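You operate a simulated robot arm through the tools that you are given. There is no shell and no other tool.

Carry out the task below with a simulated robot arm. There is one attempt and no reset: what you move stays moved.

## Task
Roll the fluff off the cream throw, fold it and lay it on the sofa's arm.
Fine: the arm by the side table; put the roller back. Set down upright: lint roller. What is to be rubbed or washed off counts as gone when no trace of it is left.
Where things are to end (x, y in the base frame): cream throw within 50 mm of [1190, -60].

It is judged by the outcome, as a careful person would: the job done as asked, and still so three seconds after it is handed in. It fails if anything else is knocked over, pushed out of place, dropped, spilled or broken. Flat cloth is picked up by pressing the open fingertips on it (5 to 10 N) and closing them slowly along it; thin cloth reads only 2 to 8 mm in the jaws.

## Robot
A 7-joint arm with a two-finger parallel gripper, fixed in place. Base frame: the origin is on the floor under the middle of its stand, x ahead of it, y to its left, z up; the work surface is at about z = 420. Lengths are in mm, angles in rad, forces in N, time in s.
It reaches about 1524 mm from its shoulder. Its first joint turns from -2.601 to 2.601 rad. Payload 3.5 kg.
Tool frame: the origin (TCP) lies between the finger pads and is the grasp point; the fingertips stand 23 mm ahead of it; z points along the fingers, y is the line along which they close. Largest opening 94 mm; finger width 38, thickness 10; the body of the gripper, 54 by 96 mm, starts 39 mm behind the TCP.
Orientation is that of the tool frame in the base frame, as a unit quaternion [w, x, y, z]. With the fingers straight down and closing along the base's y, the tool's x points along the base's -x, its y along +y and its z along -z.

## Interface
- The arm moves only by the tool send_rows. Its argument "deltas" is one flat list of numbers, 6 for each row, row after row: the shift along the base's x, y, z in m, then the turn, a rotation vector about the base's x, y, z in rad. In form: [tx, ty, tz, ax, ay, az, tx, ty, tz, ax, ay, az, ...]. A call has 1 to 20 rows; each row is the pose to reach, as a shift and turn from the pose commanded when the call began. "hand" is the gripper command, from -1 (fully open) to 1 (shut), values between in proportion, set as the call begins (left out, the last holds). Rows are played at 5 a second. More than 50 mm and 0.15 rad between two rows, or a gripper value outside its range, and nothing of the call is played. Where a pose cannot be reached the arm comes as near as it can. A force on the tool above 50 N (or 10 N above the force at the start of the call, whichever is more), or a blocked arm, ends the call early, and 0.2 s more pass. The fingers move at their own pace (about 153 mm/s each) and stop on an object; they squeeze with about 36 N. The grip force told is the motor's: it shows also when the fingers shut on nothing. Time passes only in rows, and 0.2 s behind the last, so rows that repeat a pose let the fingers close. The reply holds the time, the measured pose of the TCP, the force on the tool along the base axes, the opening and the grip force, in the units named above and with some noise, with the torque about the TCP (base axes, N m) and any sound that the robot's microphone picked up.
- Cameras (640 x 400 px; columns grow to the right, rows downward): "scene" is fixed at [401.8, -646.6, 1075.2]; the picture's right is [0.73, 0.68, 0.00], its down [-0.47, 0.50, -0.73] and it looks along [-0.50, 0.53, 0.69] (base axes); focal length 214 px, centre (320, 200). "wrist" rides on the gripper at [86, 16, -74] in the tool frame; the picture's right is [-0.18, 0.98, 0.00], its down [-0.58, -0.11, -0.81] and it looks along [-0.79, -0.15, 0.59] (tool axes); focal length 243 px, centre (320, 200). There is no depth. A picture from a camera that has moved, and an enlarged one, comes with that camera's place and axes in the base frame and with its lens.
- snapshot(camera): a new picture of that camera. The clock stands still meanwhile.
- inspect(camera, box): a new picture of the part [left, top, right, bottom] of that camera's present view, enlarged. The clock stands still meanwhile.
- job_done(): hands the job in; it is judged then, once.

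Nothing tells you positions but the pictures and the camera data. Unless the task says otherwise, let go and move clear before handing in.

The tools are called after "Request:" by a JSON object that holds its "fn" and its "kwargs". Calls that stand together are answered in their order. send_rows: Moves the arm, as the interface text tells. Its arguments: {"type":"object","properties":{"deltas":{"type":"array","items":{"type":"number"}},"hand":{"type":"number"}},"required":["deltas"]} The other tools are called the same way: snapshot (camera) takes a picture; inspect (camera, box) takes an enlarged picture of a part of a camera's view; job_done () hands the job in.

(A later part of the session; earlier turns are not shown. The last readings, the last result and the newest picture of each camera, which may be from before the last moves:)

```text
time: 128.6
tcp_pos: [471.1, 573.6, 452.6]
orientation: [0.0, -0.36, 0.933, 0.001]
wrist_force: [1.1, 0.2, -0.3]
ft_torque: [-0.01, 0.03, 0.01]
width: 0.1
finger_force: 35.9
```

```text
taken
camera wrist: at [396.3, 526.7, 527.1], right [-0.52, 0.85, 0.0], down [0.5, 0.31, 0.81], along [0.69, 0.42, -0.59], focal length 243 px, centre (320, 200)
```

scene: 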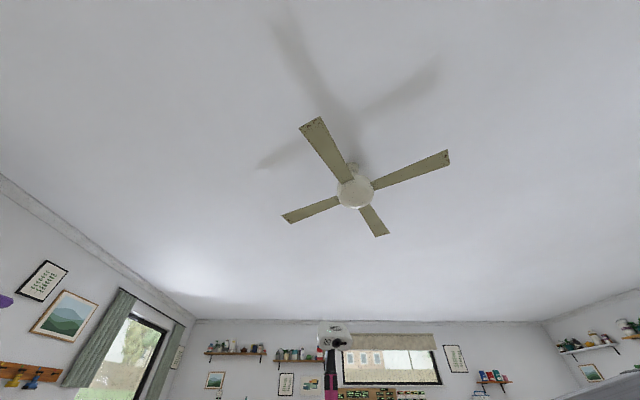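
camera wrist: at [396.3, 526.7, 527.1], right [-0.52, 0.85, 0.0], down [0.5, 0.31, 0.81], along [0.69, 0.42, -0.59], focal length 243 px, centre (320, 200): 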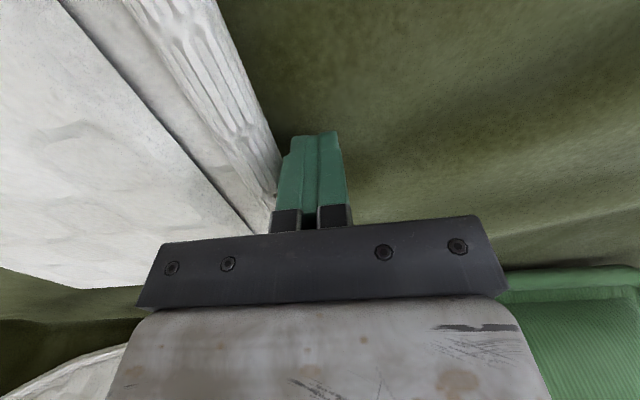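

Pushing along the seat toward the sofa arm.

Request:
{"fn": "send_rows", "kwargs": {"deltas": [0.0131, -0.0151, 0, 0, 0, 0, 0.0262, -0.0302, 0, 0, 0, 0, 0.0394, -0.0453, 0, 0, 0, 0, 0.0525, -0.0604, 0, 0, 0, 0, 0.0656, -0.0755, 0, 0, 0, 0, 0.0787, -0.0906, 0, 0, 0, 0, 0.0918, -0.1057, 0, 0, 0, 0, 0.105, -0.1208, 0, 0, 0, 0, 0.1181, -0.1359, 0, 0, 0, 0, 0.1312, -0.151, 0, 0, 0, 0]}}

Request:
{"fn": "snapshot", "kwargs": {"camera": "wrist"}}

```text
time: 130.8
tcp_pos: [603.6, 420.3, 454.0]
orientation: [0.001, -0.36, 0.933, 0.001]
wrist_force: [-2.2, 2.3, 0.8]
ft_torque: [0.03, 0.03, -0.01]
width: 0.0
finger_force: 35.8
```

```text
taken
camera wrist: at [528.1, 373.7, 528.8], right [-0.52, 0.85, 0.0], down [0.5, 0.31, 0.81], along [0.69, 0.42, -0.59], focal length 243 px, centre (320, 200)
```

wrist: 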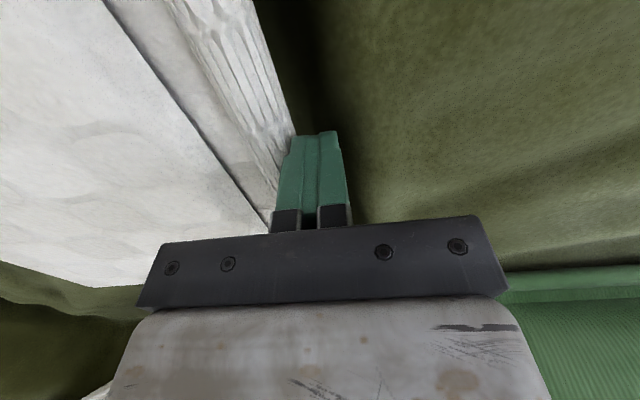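

The stack slides along nicely with about 3 N. Pushing further.

Request:
{"fn": "send_rows", "kwargs": {"deltas": [0.0138, -0.0159, 0, 0, 0, 0, 0.0276, -0.0317, 0, 0, 0, 0, 0.0413, -0.0476, 0, 0, 0, 0, 0.0551, -0.0634, 0, 0, 0, 0, 0.0689, -0.0793, 0, 0, 0, 0, 0.0827, -0.0951, 0, 0, 0, 0, 0.0964, -0.111, 0, 0, 0, 0, 0.1102, -0.1268, 0, 0, 0, 0, 0.124, -0.1427, 0, 0, 0, 0]}}

Request:
{"fn": "snapshot", "kwargs": {"camera": "wrist"}}

```text
time: 132.8
tcp_pos: [727.8, 277.9, 453.2]
orientation: [0.0, -0.36, 0.933, 0.001]
wrist_force: [-2.0, 2.5, 0.7]
ft_torque: [0.03, 0.02, 0.01]
width: 0.0
finger_force: 35.4
```

```text
taken
camera wrist: at [651.8, 232.3, 527.2], right [-0.52, 0.85, 0.0], down [0.5, 0.31, 0.81], along [0.69, 0.42, -0.59], focal length 243 px, centre (320, 200)
```

wrist: 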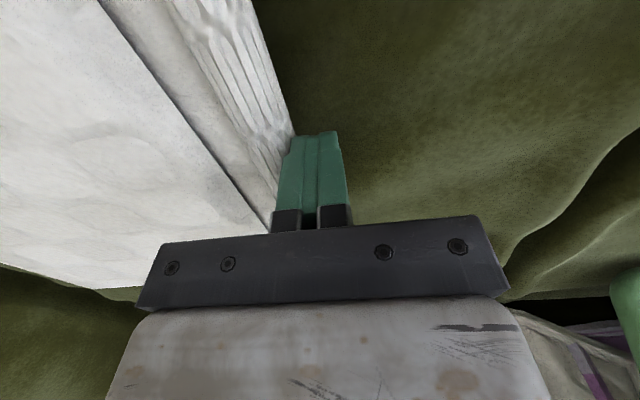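

Good position along the seat. Backing off and rising to look at the stack.

Request:
{"fn": "send_rows", "kwargs": {"deltas": [-0.0131, 0.0151, 0, 0, 0, 0, -0.0196, 0.0226, 0.03, 0, 0, 0, -0.0196, 0.0226, 0.075, 0, 0, 0, -0.03, 0.01, 0.12, 0, 0, 0, -0.05, -0.02, 0.16, 0, 0, 0, -0.07, -0.05, 0.2, 0, 0, 0, -0.09, -0.08, 0.24, 0, 0, 0, -0.1, -0.11, 0.28, 0, 0, 0, -0.11, -0.14, 0.32, 0, 0, 0]}}

Request:
{"fn": "snapshot", "kwargs": {"camera": "wrist"}}

```text
refused: row 5 steps farther than a row can; nothing moved
```

```text
taken
camera wrist: at [651.8, 232.3, 527.2], right [-0.52, 0.85, 0.0], down [0.5, 0.31, 0.81], along [0.69, 0.42, -0.59], focal length 243 px, centre (320, 200)
```

wrist: 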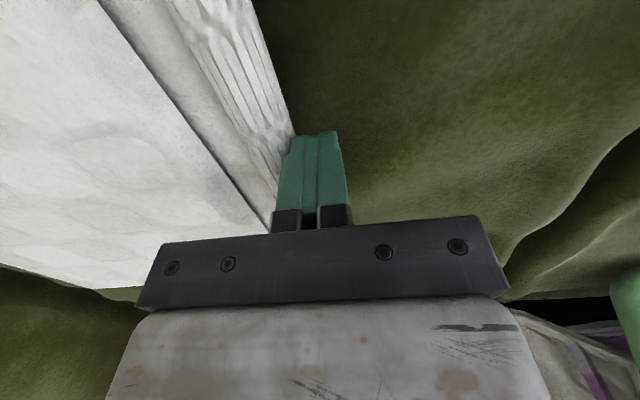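

One row was too long; nothing moved. I'll repeat it with smaller steps.

Request:
{"fn": "send_rows", "kwargs": {"deltas": [-0.0131, 0.0151, 0, 0, 0, 0, -0.0196, 0.0226, 0.025, 0, 0, 0, -0.0196, 0.0226, 0.07, 0, 0, 0, -0.03, 0.01, 0.11, 0, 0, 0, -0.045, -0.01, 0.15, 0, 0, 0, -0.06, -0.03, 0.19, 0, 0, 0, -0.075, -0.05, 0.23, 0, 0, 0, -0.09, -0.07, 0.27, 0, 0, 0, -0.1, -0.09, 0.31, 0, 0, 0]}}

Request:
{"fn": "snapshot", "kwargs": {"camera": "wrist"}}

```text
time: 134.8
tcp_pos: [628.9, 188.7, 765.4]
orientation: [0.0, -0.36, 0.933, 0.0]
wrist_force: [-1.1, 0.8, -0.8]
ft_torque: [-0.02, 0.0, 0.02]
width: 0.0
finger_force: 35.6
```

```text
taken
camera wrist: at [553.2, 142.2, 839.7], right [-0.52, 0.85, 0.0], down [0.5, 0.31, 0.81], along [0.69, 0.42, -0.59], focal length 243 px, centre (320, 200)
```

wrist: 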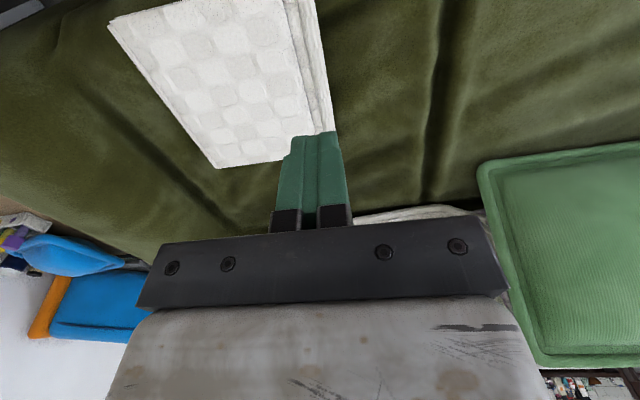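

The stack is now centred near (826, 165), with its front edge about 18 mm inside the sofa's front. Next I'll go behind its back edge and push it toward the front so that it overhangs.

Request:
{"fn": "send_rows", "kwargs": {"deltas": [0.027, 0.0075, 0, 0, 0, -0.132, 0.054, 0.015, 0, 0, 0, -0.264, 0.081, 0.0225, 0, 0, 0, -0.396, 0.109, 0.03, 0, 0, 0, -0.528, 0.136, 0.0375, 0, 0, 0, -0.66, 0.163, 0.045, -0.01, 0, 0, -0.793, 0.19, 0.0525, -0.03, 0, 0, -0.925, 0.217, 0.06, -0.06, 0, 0, -1.057, 0.244, 0.0675, -0.09, 0, 0, -1.189, 0.272, 0.075, -0.12, 0, 0, -1.321, 0.3, 0.0825, -0.16, 0, 0, -1.453, 0.326, 0.09, -0.195, 0, 0, -1.585]}}

Request:
{"fn": "snapshot", "kwargs": {"camera": "wrist"}}

```text
time: 137.4
tcp_pos: [952.4, 277.8, 568.4]
orientation: [0.001, 0.412, 0.911, 0.0]
wrist_force: [0.2, -0.2, 0.0]
ft_torque: [0.01, 0.0, 0.03]
width: 0.0
finger_force: 36.6
```

```text
taken
camera wrist: at [907.5, 352.7, 643.5], right [0.86, 0.51, 0.0], down [0.3, -0.51, 0.81], along [0.41, -0.69, -0.59], focal length 243 px, centre (320, 200)
```

wrist: 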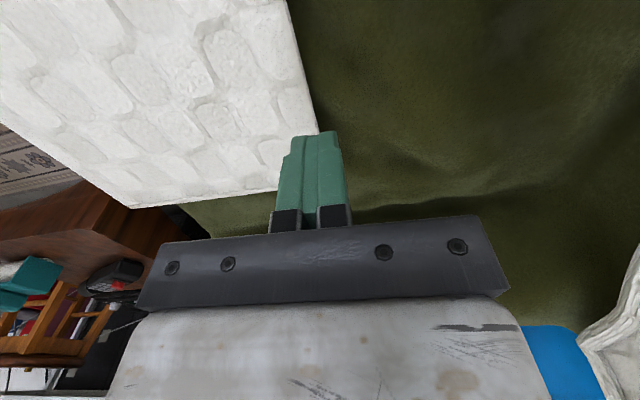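

Request:
{"fn": "send_rows", "kwargs": {"deltas": [0, 0, -0.04, 0, 0, 0, 0, 0, -0.08, 0, 0, 0, 0, 0, -0.105, 0, 0, 0, 0, 0, -0.114, 0, 0, 0]}}

Request:
{"fn": "send_rows", "kwargs": {"deltas": [-0.0075, -0.0066, 0, 0, 0, 0, -0.015, -0.0132, 0, 0, 0, 0, -0.0225, -0.0198, 0, 0, 0, 0, -0.03, -0.0264, 0, 0, 0, 0, -0.0375, -0.033, 0, 0, 0, 0, -0.045, -0.0397, 0, 0, 0, 0, -0.0525, -0.0463, 0, 0, 0, 0, -0.06, -0.0529, 0, 0, 0, 0]}}

Request:
{"fn": "snapshot", "kwargs": {"camera": "wrist"}}

```text
time: 138.4
tcp_pos: [952.5, 278.5, 455.9]
orientation: [0.0, 0.411, 0.911, 0.0]
wrist_force: [-0.2, 0.6, -0.1]
ft_torque: [0.01, 0.01, 0.0]
width: 0.2
finger_force: 35.9
```

```text
time: 140.2
tcp_pos: [893.0, 226.5, 454.8]
orientation: [0.0, 0.411, 0.912, 0.0]
wrist_force: [0.1, 2.2, 0.7]
ft_torque: [0.04, -0.04, 0.05]
width: 0.1
finger_force: 35.7
```

```text
taken
camera wrist: at [847.3, 300.8, 529.2], right [0.86, 0.51, 0.0], down [0.3, -0.51, 0.81], along [0.41, -0.69, -0.59], focal length 243 px, centre (320, 200)
```

wrist: 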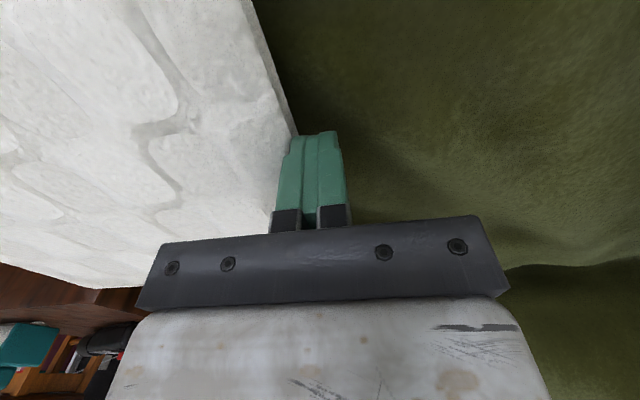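

Request:
{"fn": "send_rows", "kwargs": {"deltas": [-0.006, -0.0053, 0, 0, 0, 0, -0.006, -0.0053, 0, 0, 0, 0, 0.006, 0.0053, 0, 0, 0, 0, 0.012, 0.0106, 0.04, 0, 0, 0, 0.012, 0.0106, 0.085, 0, 0, 0, 0.0, 0.0, 0.13, 0, 0, 0, -0.02, -0.02, 0.17, 0, 0, 0, -0.04, -0.04, 0.21, 0, 0, 0]}}

Request:
{"fn": "snapshot", "kwargs": {"camera": "wrist"}}

```text
time: 142.0
tcp_pos: [852.4, 186.0, 664.7]
orientation: [0.0, 0.411, 0.912, 0.0]
wrist_force: [-0.3, 0.3, 0.4]
ft_torque: [0.02, 0.0, 0.01]
width: 0.0
finger_force: 36.0
```

```text
taken
camera wrist: at [806.8, 260.8, 739.4], right [0.86, 0.51, 0.0], down [0.3, -0.51, 0.81], along [0.41, -0.69, -0.59], focal length 243 px, centre (320, 200)
```

wrist: 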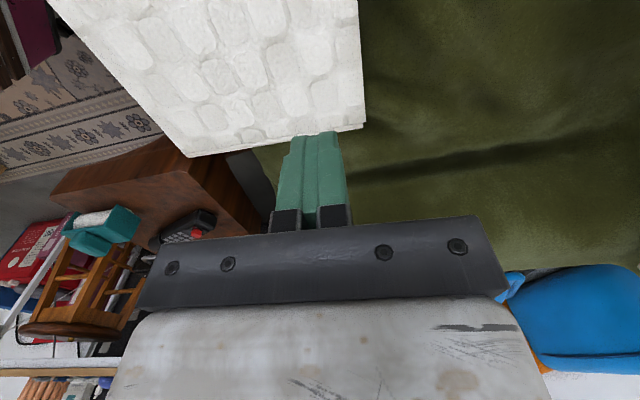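

Request:
{"fn": "inspect", "kwargs": {"camera": "wrist", "box": [60, 60, 300, 210]}}

```text
2.67 times, centred on (180, 135) of wrist
camera zoom: at [806.8, 260.8, 739.4], right [0.86, 0.51, 0.0], down [0.3, -0.51, 0.81], along [0.41, -0.69, -0.59], focal length 647 px, centre (693, 373)
```

zoom: 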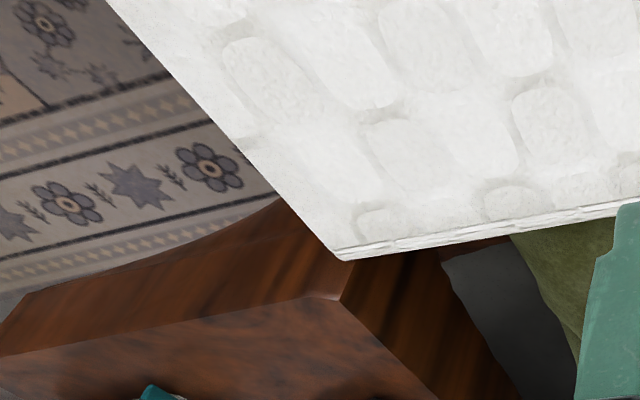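

The stack overhangs the sofa's front by 50–60 mm, with the table corner nearby but clear. I'll move in front, tip the gripper horizontal with the jaws opening vertically, and approach the front edge's middle.

Request:
{"fn": "send_rows", "kwargs": {"deltas": [-0.03, -0.028, 0.01, 0, 0, 0.0025, -0.06, -0.057, 0.02, 0, 0, 0.005, -0.09, -0.085, 0.03, 0, 0, 0.0075, -0.12, -0.113, 0.035, 0, 0, 0.01, -0.15, -0.142, 0.035, 0, 0, 0.0125, -0.18, -0.17, 0.035, 0, 0, 0.015, -0.206, -0.198, 0.035, 0, 0, 0.0175], "hand": -0.28}}

Request:
{"fn": "send_rows", "kwargs": {"deltas": [0, 0, 0, 0.0965, -0.1052, 0, 0, 0, 0, 0.193, -0.2104, 0, 0, 0, -0.01, 0.2895, -0.3156, 0, 0, 0, -0.02, 0.386, -0.4208, 0, 0, 0, -0.03, 0.4825, -0.526, 0, 0, 0, -0.045, 0.579, -0.6312, 0, 0, 0, -0.06, 0.6755, -0.7364, 0, 0, 0, -0.08, 0.772, -0.8416, 0, 0, 0, -0.1, 0.8685, -0.9468, 0, 0, 0, -0.12, 0.965, -1.052, 0, 0, 0, -0.14, 1.0615, -1.157, 0]}}

Request:
{"fn": "snapshot", "kwargs": {"camera": "wrist"}}

```text
time: 143.6
tcp_pos: [647.4, -9.7, 700.4]
orientation: [0.001, 0.403, 0.915, 0.001]
wrist_force: [-0.3, -0.2, -0.2]
ft_torque: [0.01, 0.0, 0.0]
width: 60.1
finger_force: 0.0
```

```text
time: 146.0
tcp_pos: [648.5, -12.3, 559.3]
orientation: [0.285, 0.286, 0.646, 0.648]
wrist_force: [0.0, 0.1, -0.5]
ft_torque: [0.01, -0.01, 0.04]
width: 60.0
finger_force: 0.1
```

```text
taken
camera wrist: at [534.2, 0.7, 576.2], right [0.12, -0.14, 0.98], down [-0.2, -0.97, -0.11], along [0.97, -0.19, -0.15], focal length 243 px, centre (320, 200)
```

wrist: 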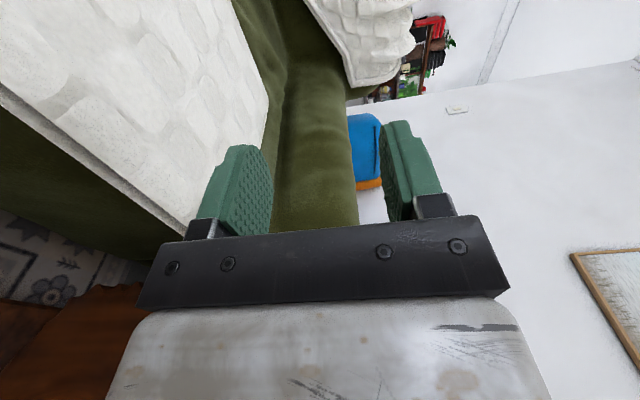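

The gripper is horizontal, just in front of the stack's edge. Lowering to the stack's mid-height (about z 432).

Request:
{"fn": "send_rows", "kwargs": {"deltas": [-0.003, -0.003, -0.04, 0, 0, 0, -0.006, -0.0055, -0.08, 0, 0, 0, -0.006, -0.0055, -0.11, 0, 0, 0, -0.006, -0.0055, -0.127, 0, 0, 0]}}

Request:
{"fn": "snapshot", "kwargs": {"camera": "wrist"}}

```text
time: 147.0
tcp_pos: [642.3, -17.6, 431.7]
orientation: [0.284, 0.285, 0.647, 0.647]
wrist_force: [0.2, 0.1, 0.4]
ft_torque: [0.01, 0.03, -0.03]
width: 60.1
finger_force: 0.1
```

```text
taken
camera wrist: at [528.1, -3.7, 448.2], right [0.13, -0.14, 0.98], down [-0.2, -0.97, -0.11], along [0.97, -0.18, -0.15], focal length 243 px, centre (320, 200)
```

wrist: 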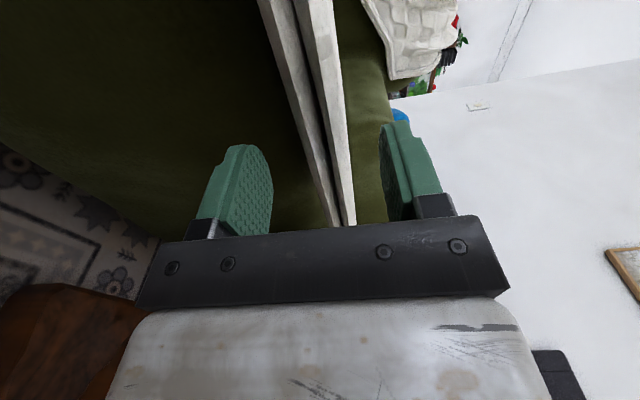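

Request:
{"fn": "inspect", "kwargs": {"camera": "wrist", "box": [200, 60, 440, 230]}}

```text
2.35 times, centred on (320, 145) of wrist
camera zoom: at [528.1, -3.7, 448.2], right [0.13, -0.14, 0.98], down [-0.2, -0.97, -0.11], along [0.97, -0.18, -0.15], focal length 571 px, centre (320, 329)
```

zoom: 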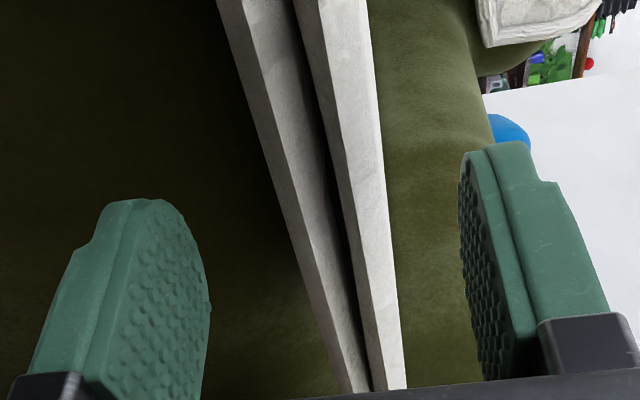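

The two layers are clearly seen edge-on between the jaws. Moving forward so the fingers straddle the edge.

Request:
{"fn": "send_rows", "kwargs": {"deltas": [0.0089, 0.0081, 0, 0, 0, 0, 0.0177, 0.0162, 0, 0, 0, 0, 0.0266, 0.0243, 0, 0, 0, 0, 0.0355, 0.0324, 0, 0, 0, 0, 0.0443, 0.0405, 0, 0, 0, 0]}}

Request:
{"fn": "snapshot", "kwargs": {"camera": "wrist"}}

```text
time: 148.2
tcp_pos: [685.2, 22.5, 433.1]
orientation: [0.285, 0.286, 0.647, 0.647]
wrist_force: [0.4, 0.3, -0.1]
ft_torque: [-0.02, -0.03, -0.03]
width: 60.4
finger_force: 0.0
```

```text
taken
camera wrist: at [572.5, 36.1, 448.4], right [0.13, -0.14, 0.98], down [-0.2, -0.97, -0.11], along [0.97, -0.18, -0.15], focal length 243 px, centre (320, 200)
```

wrist: 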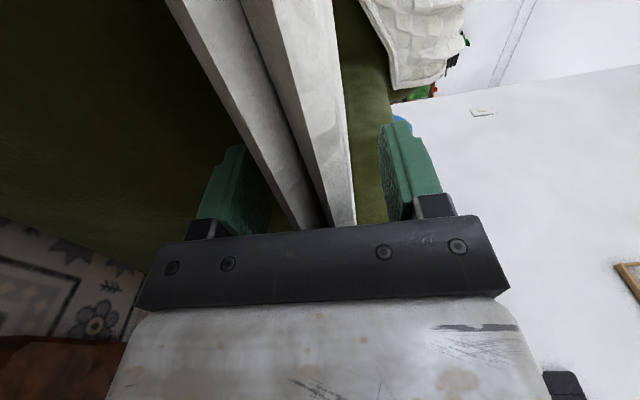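

Request:
{"fn": "send_rows", "kwargs": {"deltas": [0.0044, 0.004, 0, 0, 0, 0, 0.0089, 0.0081, 0, 0, 0, 0, 0.0118, 0.0108, 0, 0, 0, 0]}}

Request:
{"fn": "inspect", "kwargs": {"camera": "wrist", "box": [180, 60, 440, 230]}}

```text
time: 149.0
tcp_pos: [697.7, 33.2, 432.4]
orientation: [0.284, 0.286, 0.647, 0.648]
wrist_force: [-1.4, -1.8, 1.6]
ft_torque: [-0.03, 0.02, -0.06]
width: 60.1
finger_force: 0.2
```

```text
2.35 times, centred on (310, 145) of wrist
camera zoom: at [583.6, 46.5, 448.5], right [0.13, -0.14, 0.98], down [-0.2, -0.97, -0.11], along [0.97, -0.18, -0.15], focal length 571 px, centre (344, 329)
```

zoom: 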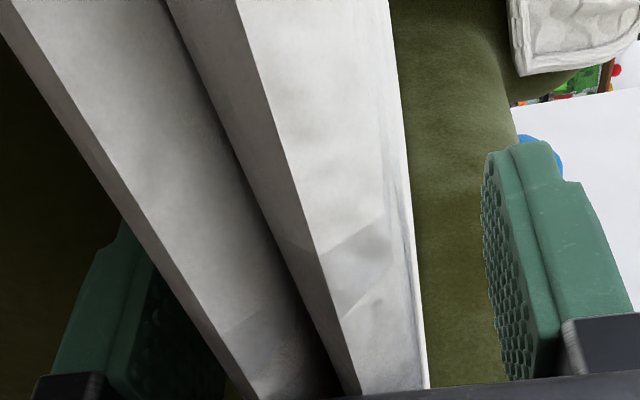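

The fingertips just touch the sofa front; both layers are well inside the jaws. Closing slowly.

Request:
{"fn": "send_rows", "kwargs": {"deltas": [-0.0015, -0.0013, 0, 0, 0, 0, -0.0015, -0.0013, 0, 0, 0, 0], "hand": 0.25}}

Request:
{"fn": "send_rows", "kwargs": {"deltas": [0, 0, 0, 0, 0, 0, 0, 0, 0, 0, 0, 0], "hand": 0.42}}

Request:
{"fn": "send_rows", "kwargs": {"deltas": [0, 0, 0, 0, 0, 0, 0, 0, 0, 0, 0, 0], "hand": 0.6}}

Request:
{"fn": "snapshot", "kwargs": {"camera": "wrist"}}

```text
time: 149.6
tcp_pos: [696.9, 32.5, 432.4]
orientation: [0.285, 0.285, 0.647, 0.648]
wrist_force: [-0.7, -0.6, -0.1]
ft_torque: [0.03, 0.0, -0.01]
width: 35.3
finger_force: 0.1
```

```text
time: 150.2
tcp_pos: [697.3, 32.6, 432.4]
orientation: [0.284, 0.285, 0.646, 0.649]
wrist_force: [0.4, 0.2, -0.4]
ft_torque: [-0.03, 0.02, -0.04]
width: 27.3
finger_force: 0.1
```

```text
time: 150.8
tcp_pos: [696.8, 32.9, 433.2]
orientation: [0.283, 0.286, 0.646, 0.649]
wrist_force: [3.0, -1.9, 14.0]
ft_torque: [0.68, -0.24, -0.03]
width: 23.6
finger_force: 35.6
```

```text
taken
camera wrist: at [582.2, 45.0, 449.6], right [0.12, -0.14, 0.98], down [-0.2, -0.97, -0.11], along [0.97, -0.18, -0.15], focal length 243 px, centre (320, 200)
```

wrist: 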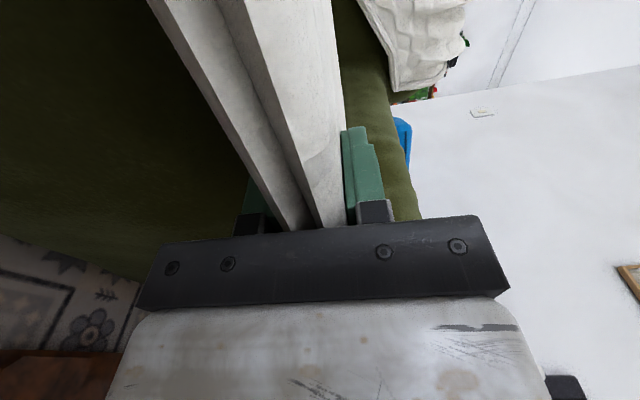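

Both layers are clamped at 23.6 mm. Setting full grip and lifting gently.

Request:
{"fn": "send_rows", "kwargs": {"deltas": [0, 0, 0.002, 0, 0, 0, 0, 0, 0.005, 0, 0, 0, 0, 0, 0.01, 0, 0, 0, 0, 0, 0.02, 0, 0, 0], "hand": 1}}

Request:
{"fn": "snapshot", "kwargs": {"camera": "wrist"}}

```text
time: 151.8
tcp_pos: [696.8, 31.6, 451.9]
orientation: [0.284, 0.286, 0.646, 0.648]
wrist_force: [0.0, 0.6, -2.9]
ft_torque: [-0.18, 0.2, 0.03]
width: 23.2
finger_force: 36.3
```

```text
taken
camera wrist: at [582.6, 44.7, 469.3], right [0.13, -0.14, 0.98], down [-0.2, -0.97, -0.11], along [0.97, -0.18, -0.15], focal length 243 px, centre (320, 200)
```

wrist: 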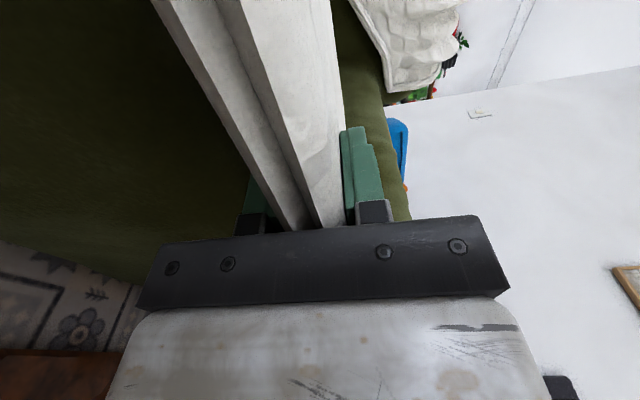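

The folded throw is held level and weighs only about 3 N. I'll lift it well clear.

Request:
{"fn": "send_rows", "kwargs": {"deltas": [0, 0, 0.02, 0, 0, 0, 0, 0, 0.05, 0, 0, 0, 0, 0, 0.085, 0, 0, 0, 0, 0, 0.12, 0, 0, 0, 0, 0, 0.155, 0, 0, 0, 0, 0, 0.19, 0, 0, 0, 0, 0, 0.225, 0, 0, 0, 0, 0, 0.26, 0, 0, 0]}}

Request:
{"fn": "snapshot", "kwargs": {"camera": "wrist"}}

```text
time: 153.6
tcp_pos: [695.5, 29.8, 712.5]
orientation: [0.284, 0.286, 0.648, 0.647]
wrist_force: [-0.2, 0.0, -2.5]
ft_torque: [-0.15, 0.23, 0.01]
width: 22.8
finger_force: 35.8
```

```text
taken
camera wrist: at [582.2, 43.7, 729.2], right [0.13, -0.14, 0.98], down [-0.2, -0.97, -0.11], along [0.97, -0.18, -0.15], focal length 243 px, centre (320, 200)
```

wrist: 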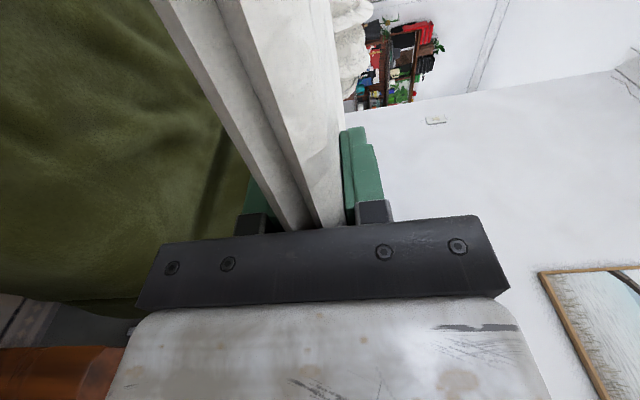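

Held steady. Carrying it across to above the sofa's arm.

Request:
{"fn": "send_rows", "kwargs": {"deltas": [0.034, -0.0139, 0.01, 0, 0, 0, 0.068, -0.0278, 0.02, 0, 0, 0, 0.1025, -0.0418, 0.03, 0, 0, 0, 0.137, -0.0557, 0.04, 0, 0, 0, 0.171, -0.0696, 0.04, 0, 0, 0, 0.205, -0.0835, 0.04, 0, 0, 0, 0.239, -0.0974, 0.04, 0, 0, 0, 0.273, -0.1113, 0.04, 0, 0, 0, 0.3075, -0.1253, 0.04, 0, 0, 0, 0.342, -0.1392, 0.04, 0, 0, 0, 0.376, -0.1531, 0.04, 0, 0, 0, 0.41, -0.167, 0.04, 0, 0, 0]}}

Request:
{"fn": "snapshot", "kwargs": {"camera": "wrist"}}

```text
time: 156.2
tcp_pos: [1105.5, -134.9, 754.6]
orientation: [0.283, 0.286, 0.647, 0.648]
wrist_force: [-0.5, 0.1, -3.0]
ft_torque: [-0.19, 0.21, -0.01]
width: 23.1
finger_force: 36.5
```

```text
taken
camera wrist: at [991.4, -123.0, 770.1], right [0.13, -0.14, 0.98], down [-0.2, -0.97, -0.11], along [0.97, -0.18, -0.15], focal length 243 px, centre (320, 200)
```

wrist: 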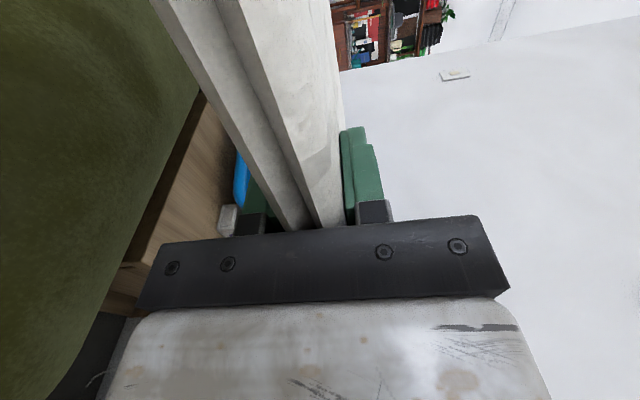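

I'm above the arm with the throw's centre near (1187, -57). I'll tip the back edge down slightly so the gripper body stays clear, then lower carefully.

Request:
{"fn": "send_rows", "kwargs": {"deltas": [0, 0, -0.015, -0.053, 0.058, 0, 0, 0, -0.03, -0.106, 0.116, 0, 0, 0, -0.055, -0.106, 0.116, 0, 0, 0, -0.08, -0.106, 0.116, 0]}}

Request:
{"fn": "snapshot", "kwargs": {"camera": "wrist"}}

```text
time: 157.2
tcp_pos: [1106.8, -135.3, 673.1]
orientation: [0.26, 0.308, 0.695, 0.595]
wrist_force: [0.6, -0.3, -2.0]
ft_torque: [-0.16, 0.18, 0.0]
width: 23.0
finger_force: 35.3
```

```text
taken
camera wrist: at [995.2, -119.7, 700.5], right [0.24, -0.03, 0.97], down [-0.21, -0.98, 0.02], along [0.95, -0.21, -0.24], focal length 243 px, centre (320, 200)
```

wrist: 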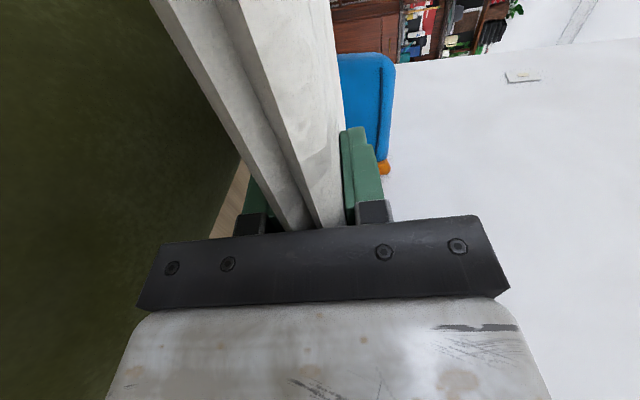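

Request:
{"fn": "send_rows", "kwargs": {"deltas": [0, 0, -0.008, 0, 0, 0, 0, 0, -0.016, 0, 0, 0, 0, 0, -0.024, 0, 0, 0]}}

```text
time: 158.0
tcp_pos: [1106.5, -134.0, 648.1]
orientation: [0.261, 0.307, 0.695, 0.595]
wrist_force: [-0.6, 0.0, -2.6]
ft_torque: [-0.14, 0.21, 0.02]
width: 23.0
finger_force: 35.4
```

No contact yet at z 648. Continuing down in small steps.

Request:
{"fn": "send_rows", "kwargs": {"deltas": [0, 0, -0.005, 0, 0, 0, 0, 0, -0.01, 0, 0, 0, 0, 0, -0.015, 0, 0, 0]}}

```text
time: 158.8
tcp_pos: [1106.2, -134.2, 633.4]
orientation: [0.26, 0.308, 0.696, 0.594]
wrist_force: [-0.1, 0.2, -2.2]
ft_torque: [-0.16, 0.21, 0.02]
width: 23.1
finger_force: 36.3
```

Request:
{"fn": "send_rows", "kwargs": {"deltas": [0, 0, -0.004, 0, 0, 0, 0, 0, -0.008, 0, 0, 0, 0, 0, -0.012, 0, 0, 0]}}

Request:
{"fn": "snapshot", "kwargs": {"camera": "wrist"}}

```text
time: 159.6
tcp_pos: [1105.5, -134.6, 622.5]
orientation: [0.261, 0.306, 0.696, 0.596]
wrist_force: [-5.5, -3.1, 7.8]
ft_torque: [1.07, -2.0, 0.06]
width: 23.8
finger_force: 35.9
```

```text
taken
camera wrist: at [993.7, -119.7, 651.0], right [0.24, -0.04, 0.97], down [-0.21, -0.98, 0.02], along [0.95, -0.2, -0.24], focal length 243 px, centre (320, 200)
```

wrist: 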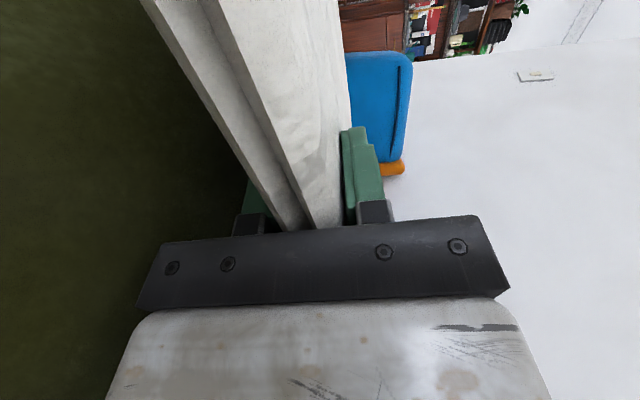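

The back edge has touched the arm (top about z 570). I'll ease up a touch and open the jaws in steps so the front settles down gently.

Request:
{"fn": "send_rows", "kwargs": {"deltas": [0, 0, 0.001, 0, 0, 0], "hand": 0.46}}

Request:
{"fn": "send_rows", "kwargs": {"deltas": [0, 0, 0, 0, 0, 0], "hand": 0.4}}

Request:
{"fn": "send_rows", "kwargs": {"deltas": [0, 0, 0, 0, 0, 0], "hand": 0.3}}

Request:
{"fn": "snapshot", "kwargs": {"camera": "wrist"}}

```text
time: 160.0
tcp_pos: [1106.0, -133.8, 623.1]
orientation: [0.26, 0.308, 0.696, 0.595]
wrist_force: [1.7, 1.2, 0.0]
ft_torque: [0.31, -0.56, 0.08]
width: 27.0
finger_force: 15.4
```

```text
time: 160.4
tcp_pos: [1107.1, -133.9, 623.1]
orientation: [0.26, 0.307, 0.696, 0.595]
wrist_force: [0.4, 0.1, -0.8]
ft_torque: [0.0, -0.04, 0.01]
width: 28.6
finger_force: 0.8
```

```text
time: 160.8
tcp_pos: [1105.6, -135.0, 624.2]
orientation: [0.26, 0.307, 0.695, 0.595]
wrist_force: [0.2, 0.1, -0.5]
ft_torque: [0.0, -0.02, -0.02]
width: 33.1
finger_force: 0.3
```

```text
taken
camera wrist: at [994.8, -119.6, 651.0], right [0.24, -0.03, 0.97], down [-0.21, -0.98, 0.02], along [0.95, -0.21, -0.24], focal length 243 px, centre (320, 200)
```

wrist: 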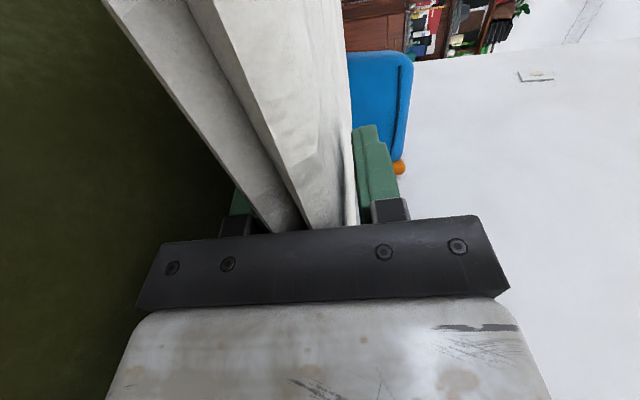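

Request:
{"fn": "send_rows", "kwargs": {"deltas": [0, 0, 0, 0, 0, 0], "hand": 0.1}}

Request:
{"fn": "send_rows", "kwargs": {"deltas": [0, 0, 0, 0, 0, 0], "hand": -0.1}}

Request:
{"fn": "send_rows", "kwargs": {"deltas": [0, 0, 0, 0, 0, 0], "hand": -0.3}}

Request:
{"fn": "snapshot", "kwargs": {"camera": "wrist"}}

```text
time: 161.2
tcp_pos: [1105.4, -134.2, 623.5]
orientation: [0.261, 0.308, 0.695, 0.595]
wrist_force: [-0.5, -0.7, -1.7]
ft_torque: [0.07, -0.04, -0.02]
width: 42.8
finger_force: 0.9
```

```text
time: 161.6
tcp_pos: [1105.9, -134.2, 623.9]
orientation: [0.26, 0.308, 0.695, 0.595]
wrist_force: [-1.2, 0.1, -2.0]
ft_torque: [-0.01, -0.02, 0.01]
width: 52.1
finger_force: 0.3
```

```text
time: 162.0
tcp_pos: [1106.3, -134.6, 625.4]
orientation: [0.261, 0.307, 0.696, 0.594]
wrist_force: [0.6, -0.2, 3.4]
ft_torque: [-0.07, -0.1, -0.02]
width: 59.8
finger_force: 0.0
```

```text
taken
camera wrist: at [994.8, -119.5, 651.4], right [0.24, -0.03, 0.97], down [-0.21, -0.98, 0.02], along [0.95, -0.2, -0.24], focal length 243 px, centre (320, 200)
```

wrist: 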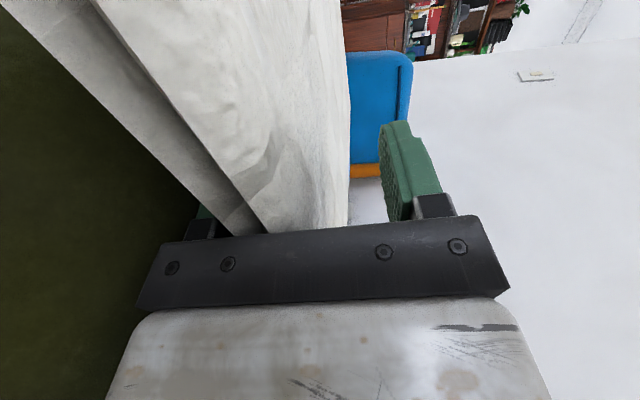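

The lower finger has reached the arm's surface, so the throw is nearly down. Withdrawing straight back horizontally, slowly.

Request:
{"fn": "send_rows", "kwargs": {"deltas": [0, 0, 0.001, 0, 0, 0, -0.0059, -0.0054, 0.001, 0, 0, 0, -0.0118, -0.0108, 0.001, 0, 0, 0, -0.0177, -0.0162, 0.001, 0, 0, 0]}}

Request:
{"fn": "snapshot", "kwargs": {"camera": "wrist"}}

```text
time: 163.0
tcp_pos: [1087.6, -150.1, 624.2]
orientation: [0.261, 0.307, 0.696, 0.594]
wrist_force: [1.5, -0.2, 0.1]
ft_torque: [0.05, -0.08, -0.01]
width: 61.0
finger_force: 0.1
```

```text
taken
camera wrist: at [976.8, -135.1, 651.9], right [0.24, -0.03, 0.97], down [-0.21, -0.98, 0.02], along [0.95, -0.2, -0.24], focal length 243 px, centre (320, 200)
```

wrist: 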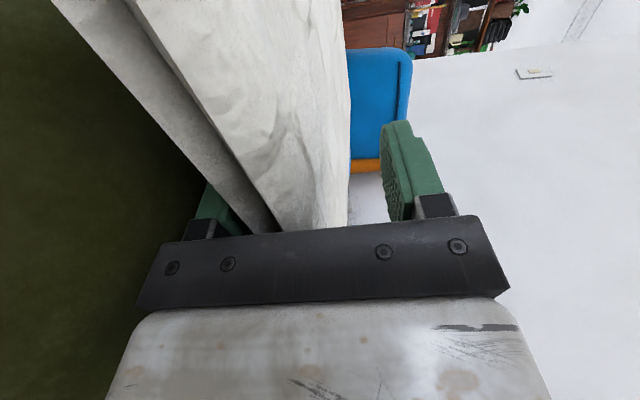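

Request:
{"fn": "send_rows", "kwargs": {"deltas": [-0.0074, -0.0067, 0, 0, 0, 0, -0.0148, -0.0135, 0, 0, 0, 0, -0.0222, -0.0202, 0, 0, 0, 0, -0.0296, -0.027, 0, 0, 0, 0, -0.037, -0.0337, 0, 0, 0, 0, -0.0443, -0.0404, 0.002, 0, 0, 0]}}

Request:
{"fn": "snapshot", "kwargs": {"camera": "wrist"}}

```text
time: 164.4
tcp_pos: [1043.6, -192.1, 625.7]
orientation: [0.261, 0.306, 0.696, 0.595]
wrist_force: [0.4, 1.2, -1.3]
ft_torque: [0.02, -0.03, 0.0]
width: 61.3
finger_force: 0.8
```

```text
taken
camera wrist: at [931.6, -176.7, 653.4], right [0.24, -0.03, 0.97], down [-0.21, -0.98, 0.02], along [0.95, -0.2, -0.24], focal length 243 px, centre (320, 200)
```

wrist: 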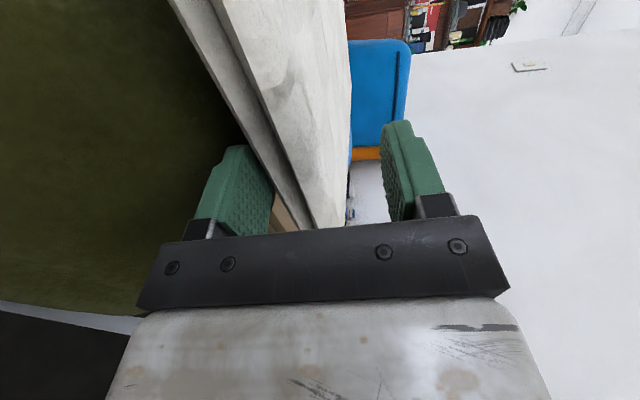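

The fingers are clear of the throw. Backing away further and rising.

Request:
{"fn": "send_rows", "kwargs": {"deltas": [-0.0148, -0.0135, 0.002, 0, 0, 0, -0.0296, -0.027, 0.006, 0, 0, 0, -0.0443, -0.0404, 0.012, 0, 0, 0, -0.0591, -0.0539, 0.025, 0, 0, 0, -0.07, -0.06, 0.06, 0, 0, 0, -0.08, -0.06, 0.1, 0, 0, 0, -0.09, -0.06, 0.14, 0, 0, 0]}}

Request:
{"fn": "snapshot", "kwargs": {"camera": "wrist"}}

```text
time: 166.0
tcp_pos: [953.5, -251.7, 766.4]
orientation: [0.26, 0.308, 0.695, 0.595]
wrist_force: [-0.6, -0.1, -0.2]
ft_torque: [-0.02, -0.01, 0.01]
width: 60.7
finger_force: 0.1
```

```text
taken
camera wrist: at [841.8, -236.4, 793.5], right [0.24, -0.03, 0.97], down [-0.21, -0.98, 0.02], along [0.95, -0.21, -0.24], focal length 243 px, centre (320, 200)
```

wrist: 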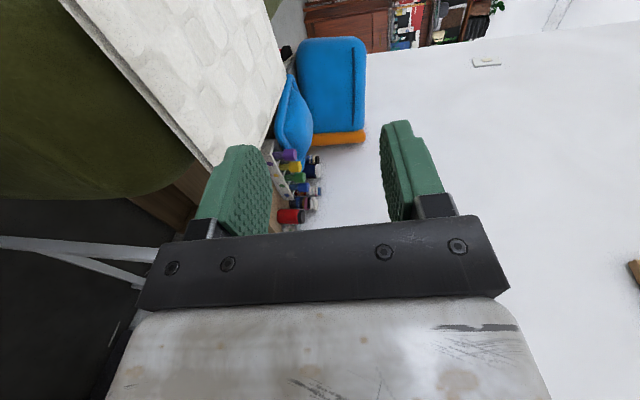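

The throw lies on the arm. I'll turn the gripper back to vertical and look from above to measure its position.

Request:
{"fn": "send_rows", "kwargs": {"deltas": [0, 0, 0.02, -0.0953, 0.1045, 0, 0.005, 0.005, 0.04, -0.1906, 0.209, 0, 0.015, 0.02, 0.06, -0.2859, 0.3135, 0, 0.03, 0.045, 0.07, -0.3812, 0.418, 0, 0.05, 0.08, 0.08, -0.4765, 0.5225, 0, 0.07, 0.115, 0.08, -0.5718, 0.627, 0, 0.095, 0.15, 0.08, -0.6671, 0.7315, 0, 0.12, 0.185, 0.08, -0.7624, 0.836, 0, 0.145, 0.225, 0.08, -0.8577, 0.9405, 0, 0.17, 0.265, 0.08, -0.953, 1.045, 0]}}

Request:
{"fn": "snapshot", "kwargs": {"camera": "wrist"}}

```text
time: 168.2
tcp_pos: [1125.7, 12.9, 845.6]
orientation: [-0.001, 0.405, 0.914, -0.001]
wrist_force: [0.3, 0.3, -0.5]
ft_torque: [0.02, -0.03, 0.0]
width: 61.0
finger_force: 0.0
```

```text
taken
camera wrist: at [1079.3, 87.1, 920.8], right [0.85, 0.52, 0.0], down [0.31, -0.5, 0.81], along [0.42, -0.69, -0.59], focal length 243 px, centre (320, 200)
```

wrist: 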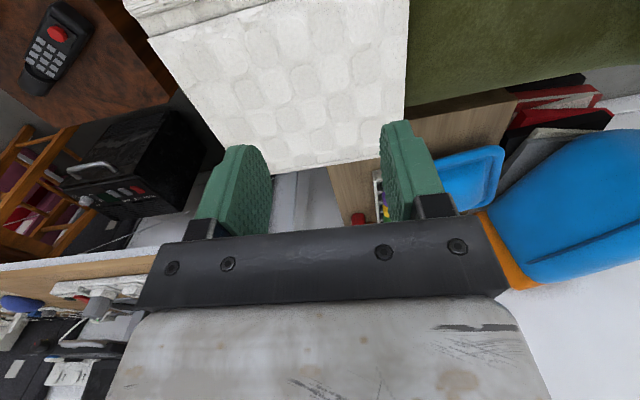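

Request:
{"fn": "inspect", "kwargs": {"camera": "wrist", "box": [110, 0, 430, 200]}}

```text
2.00 times, centred on (270, 100) of wrist
camera zoom: at [1079.3, 87.1, 920.8], right [0.85, 0.52, 0.0], down [0.31, -0.5, 0.81], along [0.42, -0.69, -0.59], focal length 485 px, centre (420, 400)
```

zoom: 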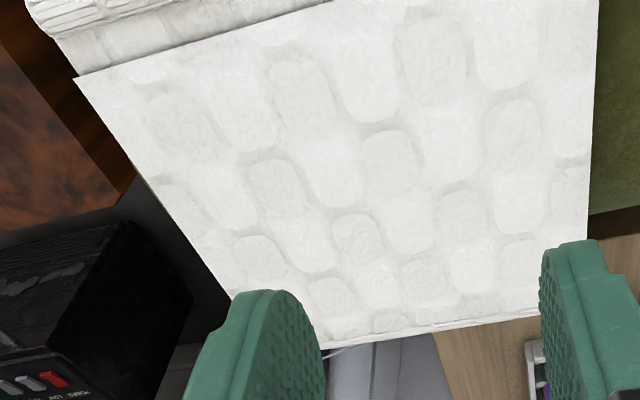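

The throw's centre is now near (1152, -90): it was dragged back about 48 mm as the finger slid out. I'll push it forward along the arm with closed fingers against its front edge. First I'll position in front of that edge.

Request:
{"fn": "send_rows", "kwargs": {"deltas": [-0.016, -0.0375, 0, 0, 0, 0, -0.032, -0.075, 0, 0, 0, 0, -0.048, -0.1125, 0, 0, 0, 0, -0.064, -0.15, 0, 0, 0, 0, -0.08, -0.1875, 0, 0, 0, 0, -0.098, -0.23, 0, 0, 0, 0, -0.098, -0.23, -0.045, 0, 0, 0, -0.098, -0.23, -0.09, 0, 0, 0, -0.098, -0.23, -0.135, 0, 0, 0], "hand": 1}}

Request:
{"fn": "snapshot", "kwargs": {"camera": "wrist"}}

```text
time: 170.2
tcp_pos: [1027.1, -217.4, 712.9]
orientation: [-0.001, 0.406, 0.914, 0.0]
wrist_force: [0.5, -0.1, -0.7]
ft_torque: [0.01, 0.02, -0.01]
width: 0.0
finger_force: 35.6
```

```text
taken
camera wrist: at [979.9, -143.7, 786.9], right [0.85, 0.52, 0.0], down [0.31, -0.5, 0.81], along [0.42, -0.69, -0.59], focal length 243 px, centre (320, 200)
```

wrist: 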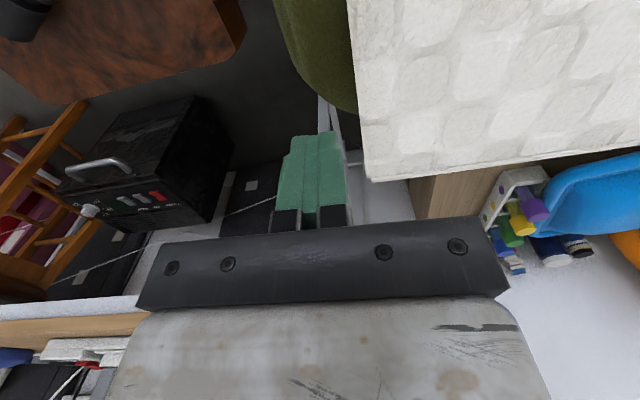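

The closed fingers are in front of the throw's front edge, over the front end of the arm. Descending carefully.

Request:
{"fn": "send_rows", "kwargs": {"deltas": [0, 0, -0.04, 0, 0, 0, 0, 0, -0.075, 0, 0, 0, 0, 0, -0.09, 0, 0, 0, 0, 0, -0.098, 0, 0, 0, 0, 0, -0.102, 0, 0, 0]}}

Request:
{"fn": "snapshot", "kwargs": {"camera": "wrist"}}

Request:
{"fn": "inspect", "kwargs": {"camera": "wrist", "box": [240, 40, 440, 165]}}

```text
time: 171.4
tcp_pos: [1027.1, -215.7, 609.1]
orientation: [0.0, 0.405, 0.914, 0.0]
wrist_force: [-0.5, 0.9, 0.1]
ft_torque: [0.0, 0.0, 0.01]
width: 0.1
finger_force: 35.9
```

```text
taken
camera wrist: at [980.4, -142.4, 685.0], right [0.85, 0.52, 0.0], down [0.31, -0.5, 0.81], along [0.42, -0.69, -0.59], focal length 243 px, centre (320, 200)
```

wrist: 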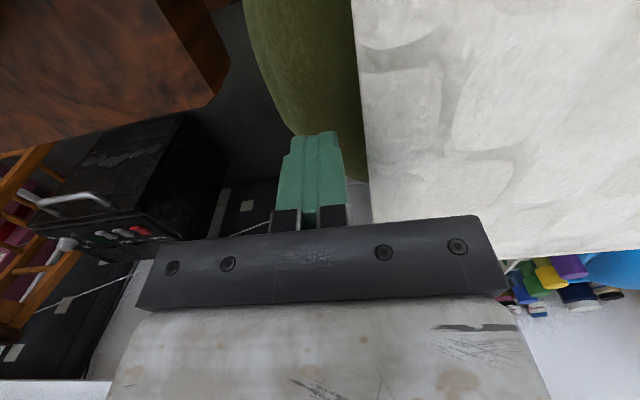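

```text
3.20 times, centred on (340, 102) of wrist
camera zoom: at [980.4, -142.4, 685.0], right [0.85, 0.52, 0.0], down [0.31, -0.5, 0.81], along [0.42, -0.69, -0.59], focal length 776 px, centre (256, 512)
```

zoom: 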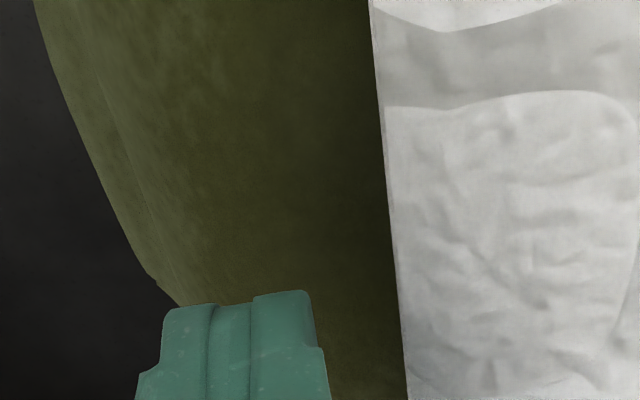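

Request:
{"fn": "send_rows", "kwargs": {"deltas": [0, 0, -0.003, 0, 0, 0, 0, 0, -0.006, 0, 0, 0]}}

Request:
{"fn": "send_rows", "kwargs": {"deltas": [0.0059, 0.0054, 0, 0, 0, 0, 0.0119, 0.0107, 0, 0, 0, 0, 0.0178, 0.0161, 0, 0, 0, 0, 0.0238, 0.0214, 0, 0, 0, 0, 0.0297, 0.0268, 0, 0, 0, 0, 0.0357, 0.0321, 0, 0, 0, 0]}}

Request:
{"fn": "snapshot", "kwargs": {"camera": "wrist"}}

```text
time: 172.0
tcp_pos: [1025.9, -216.8, 603.2]
orientation: [-0.001, 0.405, 0.914, 0.0]
wrist_force: [-0.5, 0.1, -0.6]
ft_torque: [0.03, 0.02, 0.02]
width: 0.0
finger_force: 36.2
```

```text
time: 173.4
tcp_pos: [1061.4, -184.7, 603.2]
orientation: [-0.001, 0.405, 0.914, 0.001]
wrist_force: [-2.0, -1.6, 1.4]
ft_torque: [0.02, -0.02, 0.01]
width: 0.0
finger_force: 35.9
```

```text
taken
camera wrist: at [1015.6, -110.1, 677.7], right [0.85, 0.52, 0.0], down [0.31, -0.5, 0.81], along [0.42, -0.69, -0.59], focal length 243 px, centre (320, 200)
```

wrist: 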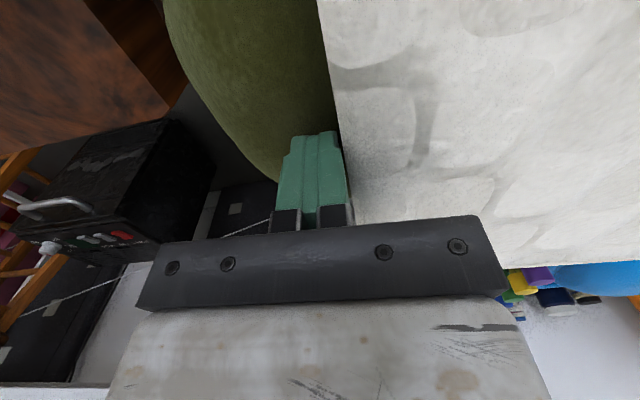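

Contact made and the throw is sliding forward with about 2.5 N. Pushing the remaining 22 mm or so.

Request:
{"fn": "send_rows", "kwargs": {"deltas": [0.0055, 0.0049, 0, 0, 0, 0, 0.011, 0.0099, 0, 0, 0, 0, 0.0164, 0.0148, 0, 0, 0, 0]}}

Request:
{"fn": "snapshot", "kwargs": {"camera": "wrist"}}

```text
time: 174.2
tcp_pos: [1077.5, -168.5, 603.5]
orientation: [-0.001, 0.404, 0.915, 0.001]
wrist_force: [-1.6, -1.5, 3.1]
ft_torque: [-0.02, 0.01, 0.03]
width: 0.0
finger_force: 36.2
```

```text
taken
camera wrist: at [1031.3, -94.8, 677.6], right [0.85, 0.52, 0.0], down [0.31, -0.5, 0.81], along [0.42, -0.69, -0.59], focal length 243 px, centre (320, 200)
```

wrist: 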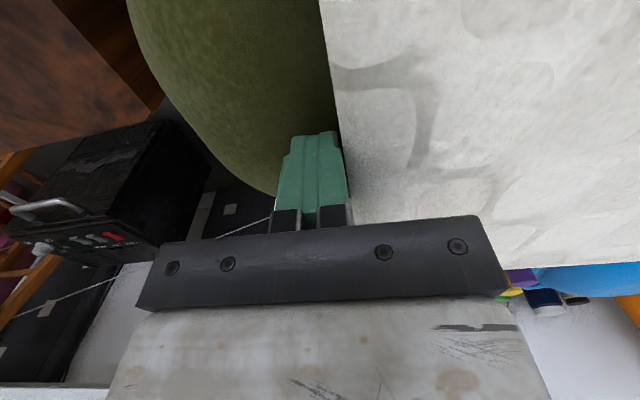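

Now I'll back off, rise and measure again from above.

Request:
{"fn": "send_rows", "kwargs": {"deltas": [-0.0111, -0.01, 0, 0, 0, 0, -0.0149, -0.0134, 0.03, 0, 0, 0, -0.0149, -0.0134, 0.075, 0, 0, 0, -0.0149, -0.0134, 0.12, 0, 0, 0, -0.0149, -0.0134, 0.165, 0, 0, 0, -0.0149, -0.0134, 0.21, 0, 0, 0, -0.0149, -0.0134, 0.25, 0, 0, 0, -0.01, 0.025, 0.27, 0, 0, 0, -0.005, 0.065, 0.28, 0, 0, 0, 0.0, 0.105, 0.29, 0, 0, 0, 0.0, 0.145, 0.29, 0, 0, 0, 0.0, 0.18, 0.3, 0, 0, 0]}}

Request:
{"fn": "snapshot", "kwargs": {"camera": "wrist"}}

Request:
{"fn": "inspect", "kwargs": {"camera": "wrist", "box": [130, 0, 450, 200]}}

```text
time: 176.8
tcp_pos: [1078.2, 8.8, 903.1]
orientation: [-0.001, 0.405, 0.914, 0.0]
wrist_force: [0.3, -0.2, 0.4]
ft_torque: [0.06, 0.0, 0.01]
width: 0.0
finger_force: 36.0
```

```text
taken
camera wrist: at [1032.2, 83.5, 977.6], right [0.85, 0.52, 0.0], down [0.31, -0.5, 0.81], along [0.42, -0.69, -0.59], focal length 243 px, centre (320, 200)
```

wrist: 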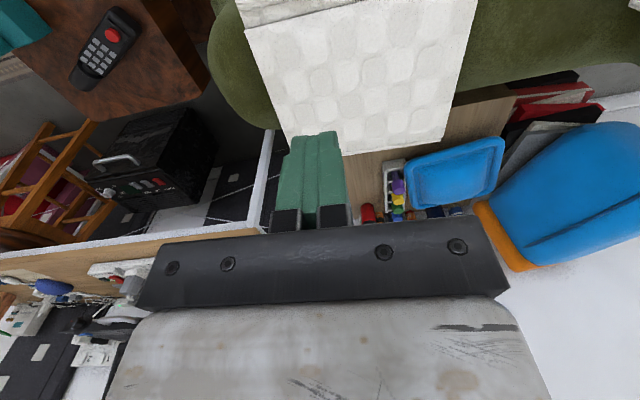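

```text
2.00 times, centred on (290, 100) of wrist
camera zoom: at [1032.2, 83.5, 977.6], right [0.85, 0.52, 0.0], down [0.31, -0.5, 0.81], along [0.42, -0.69, -0.59], focal length 485 px, centre (380, 400)
```

zoom: 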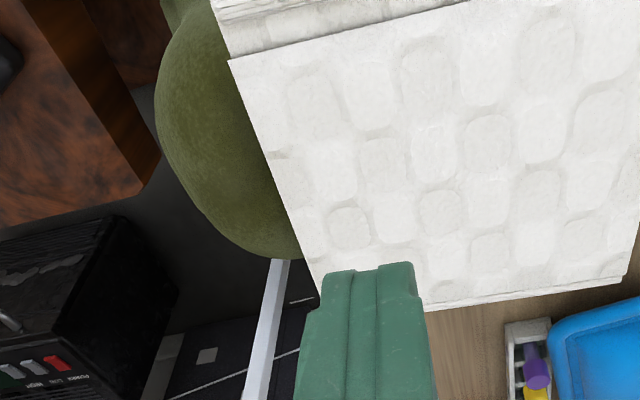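

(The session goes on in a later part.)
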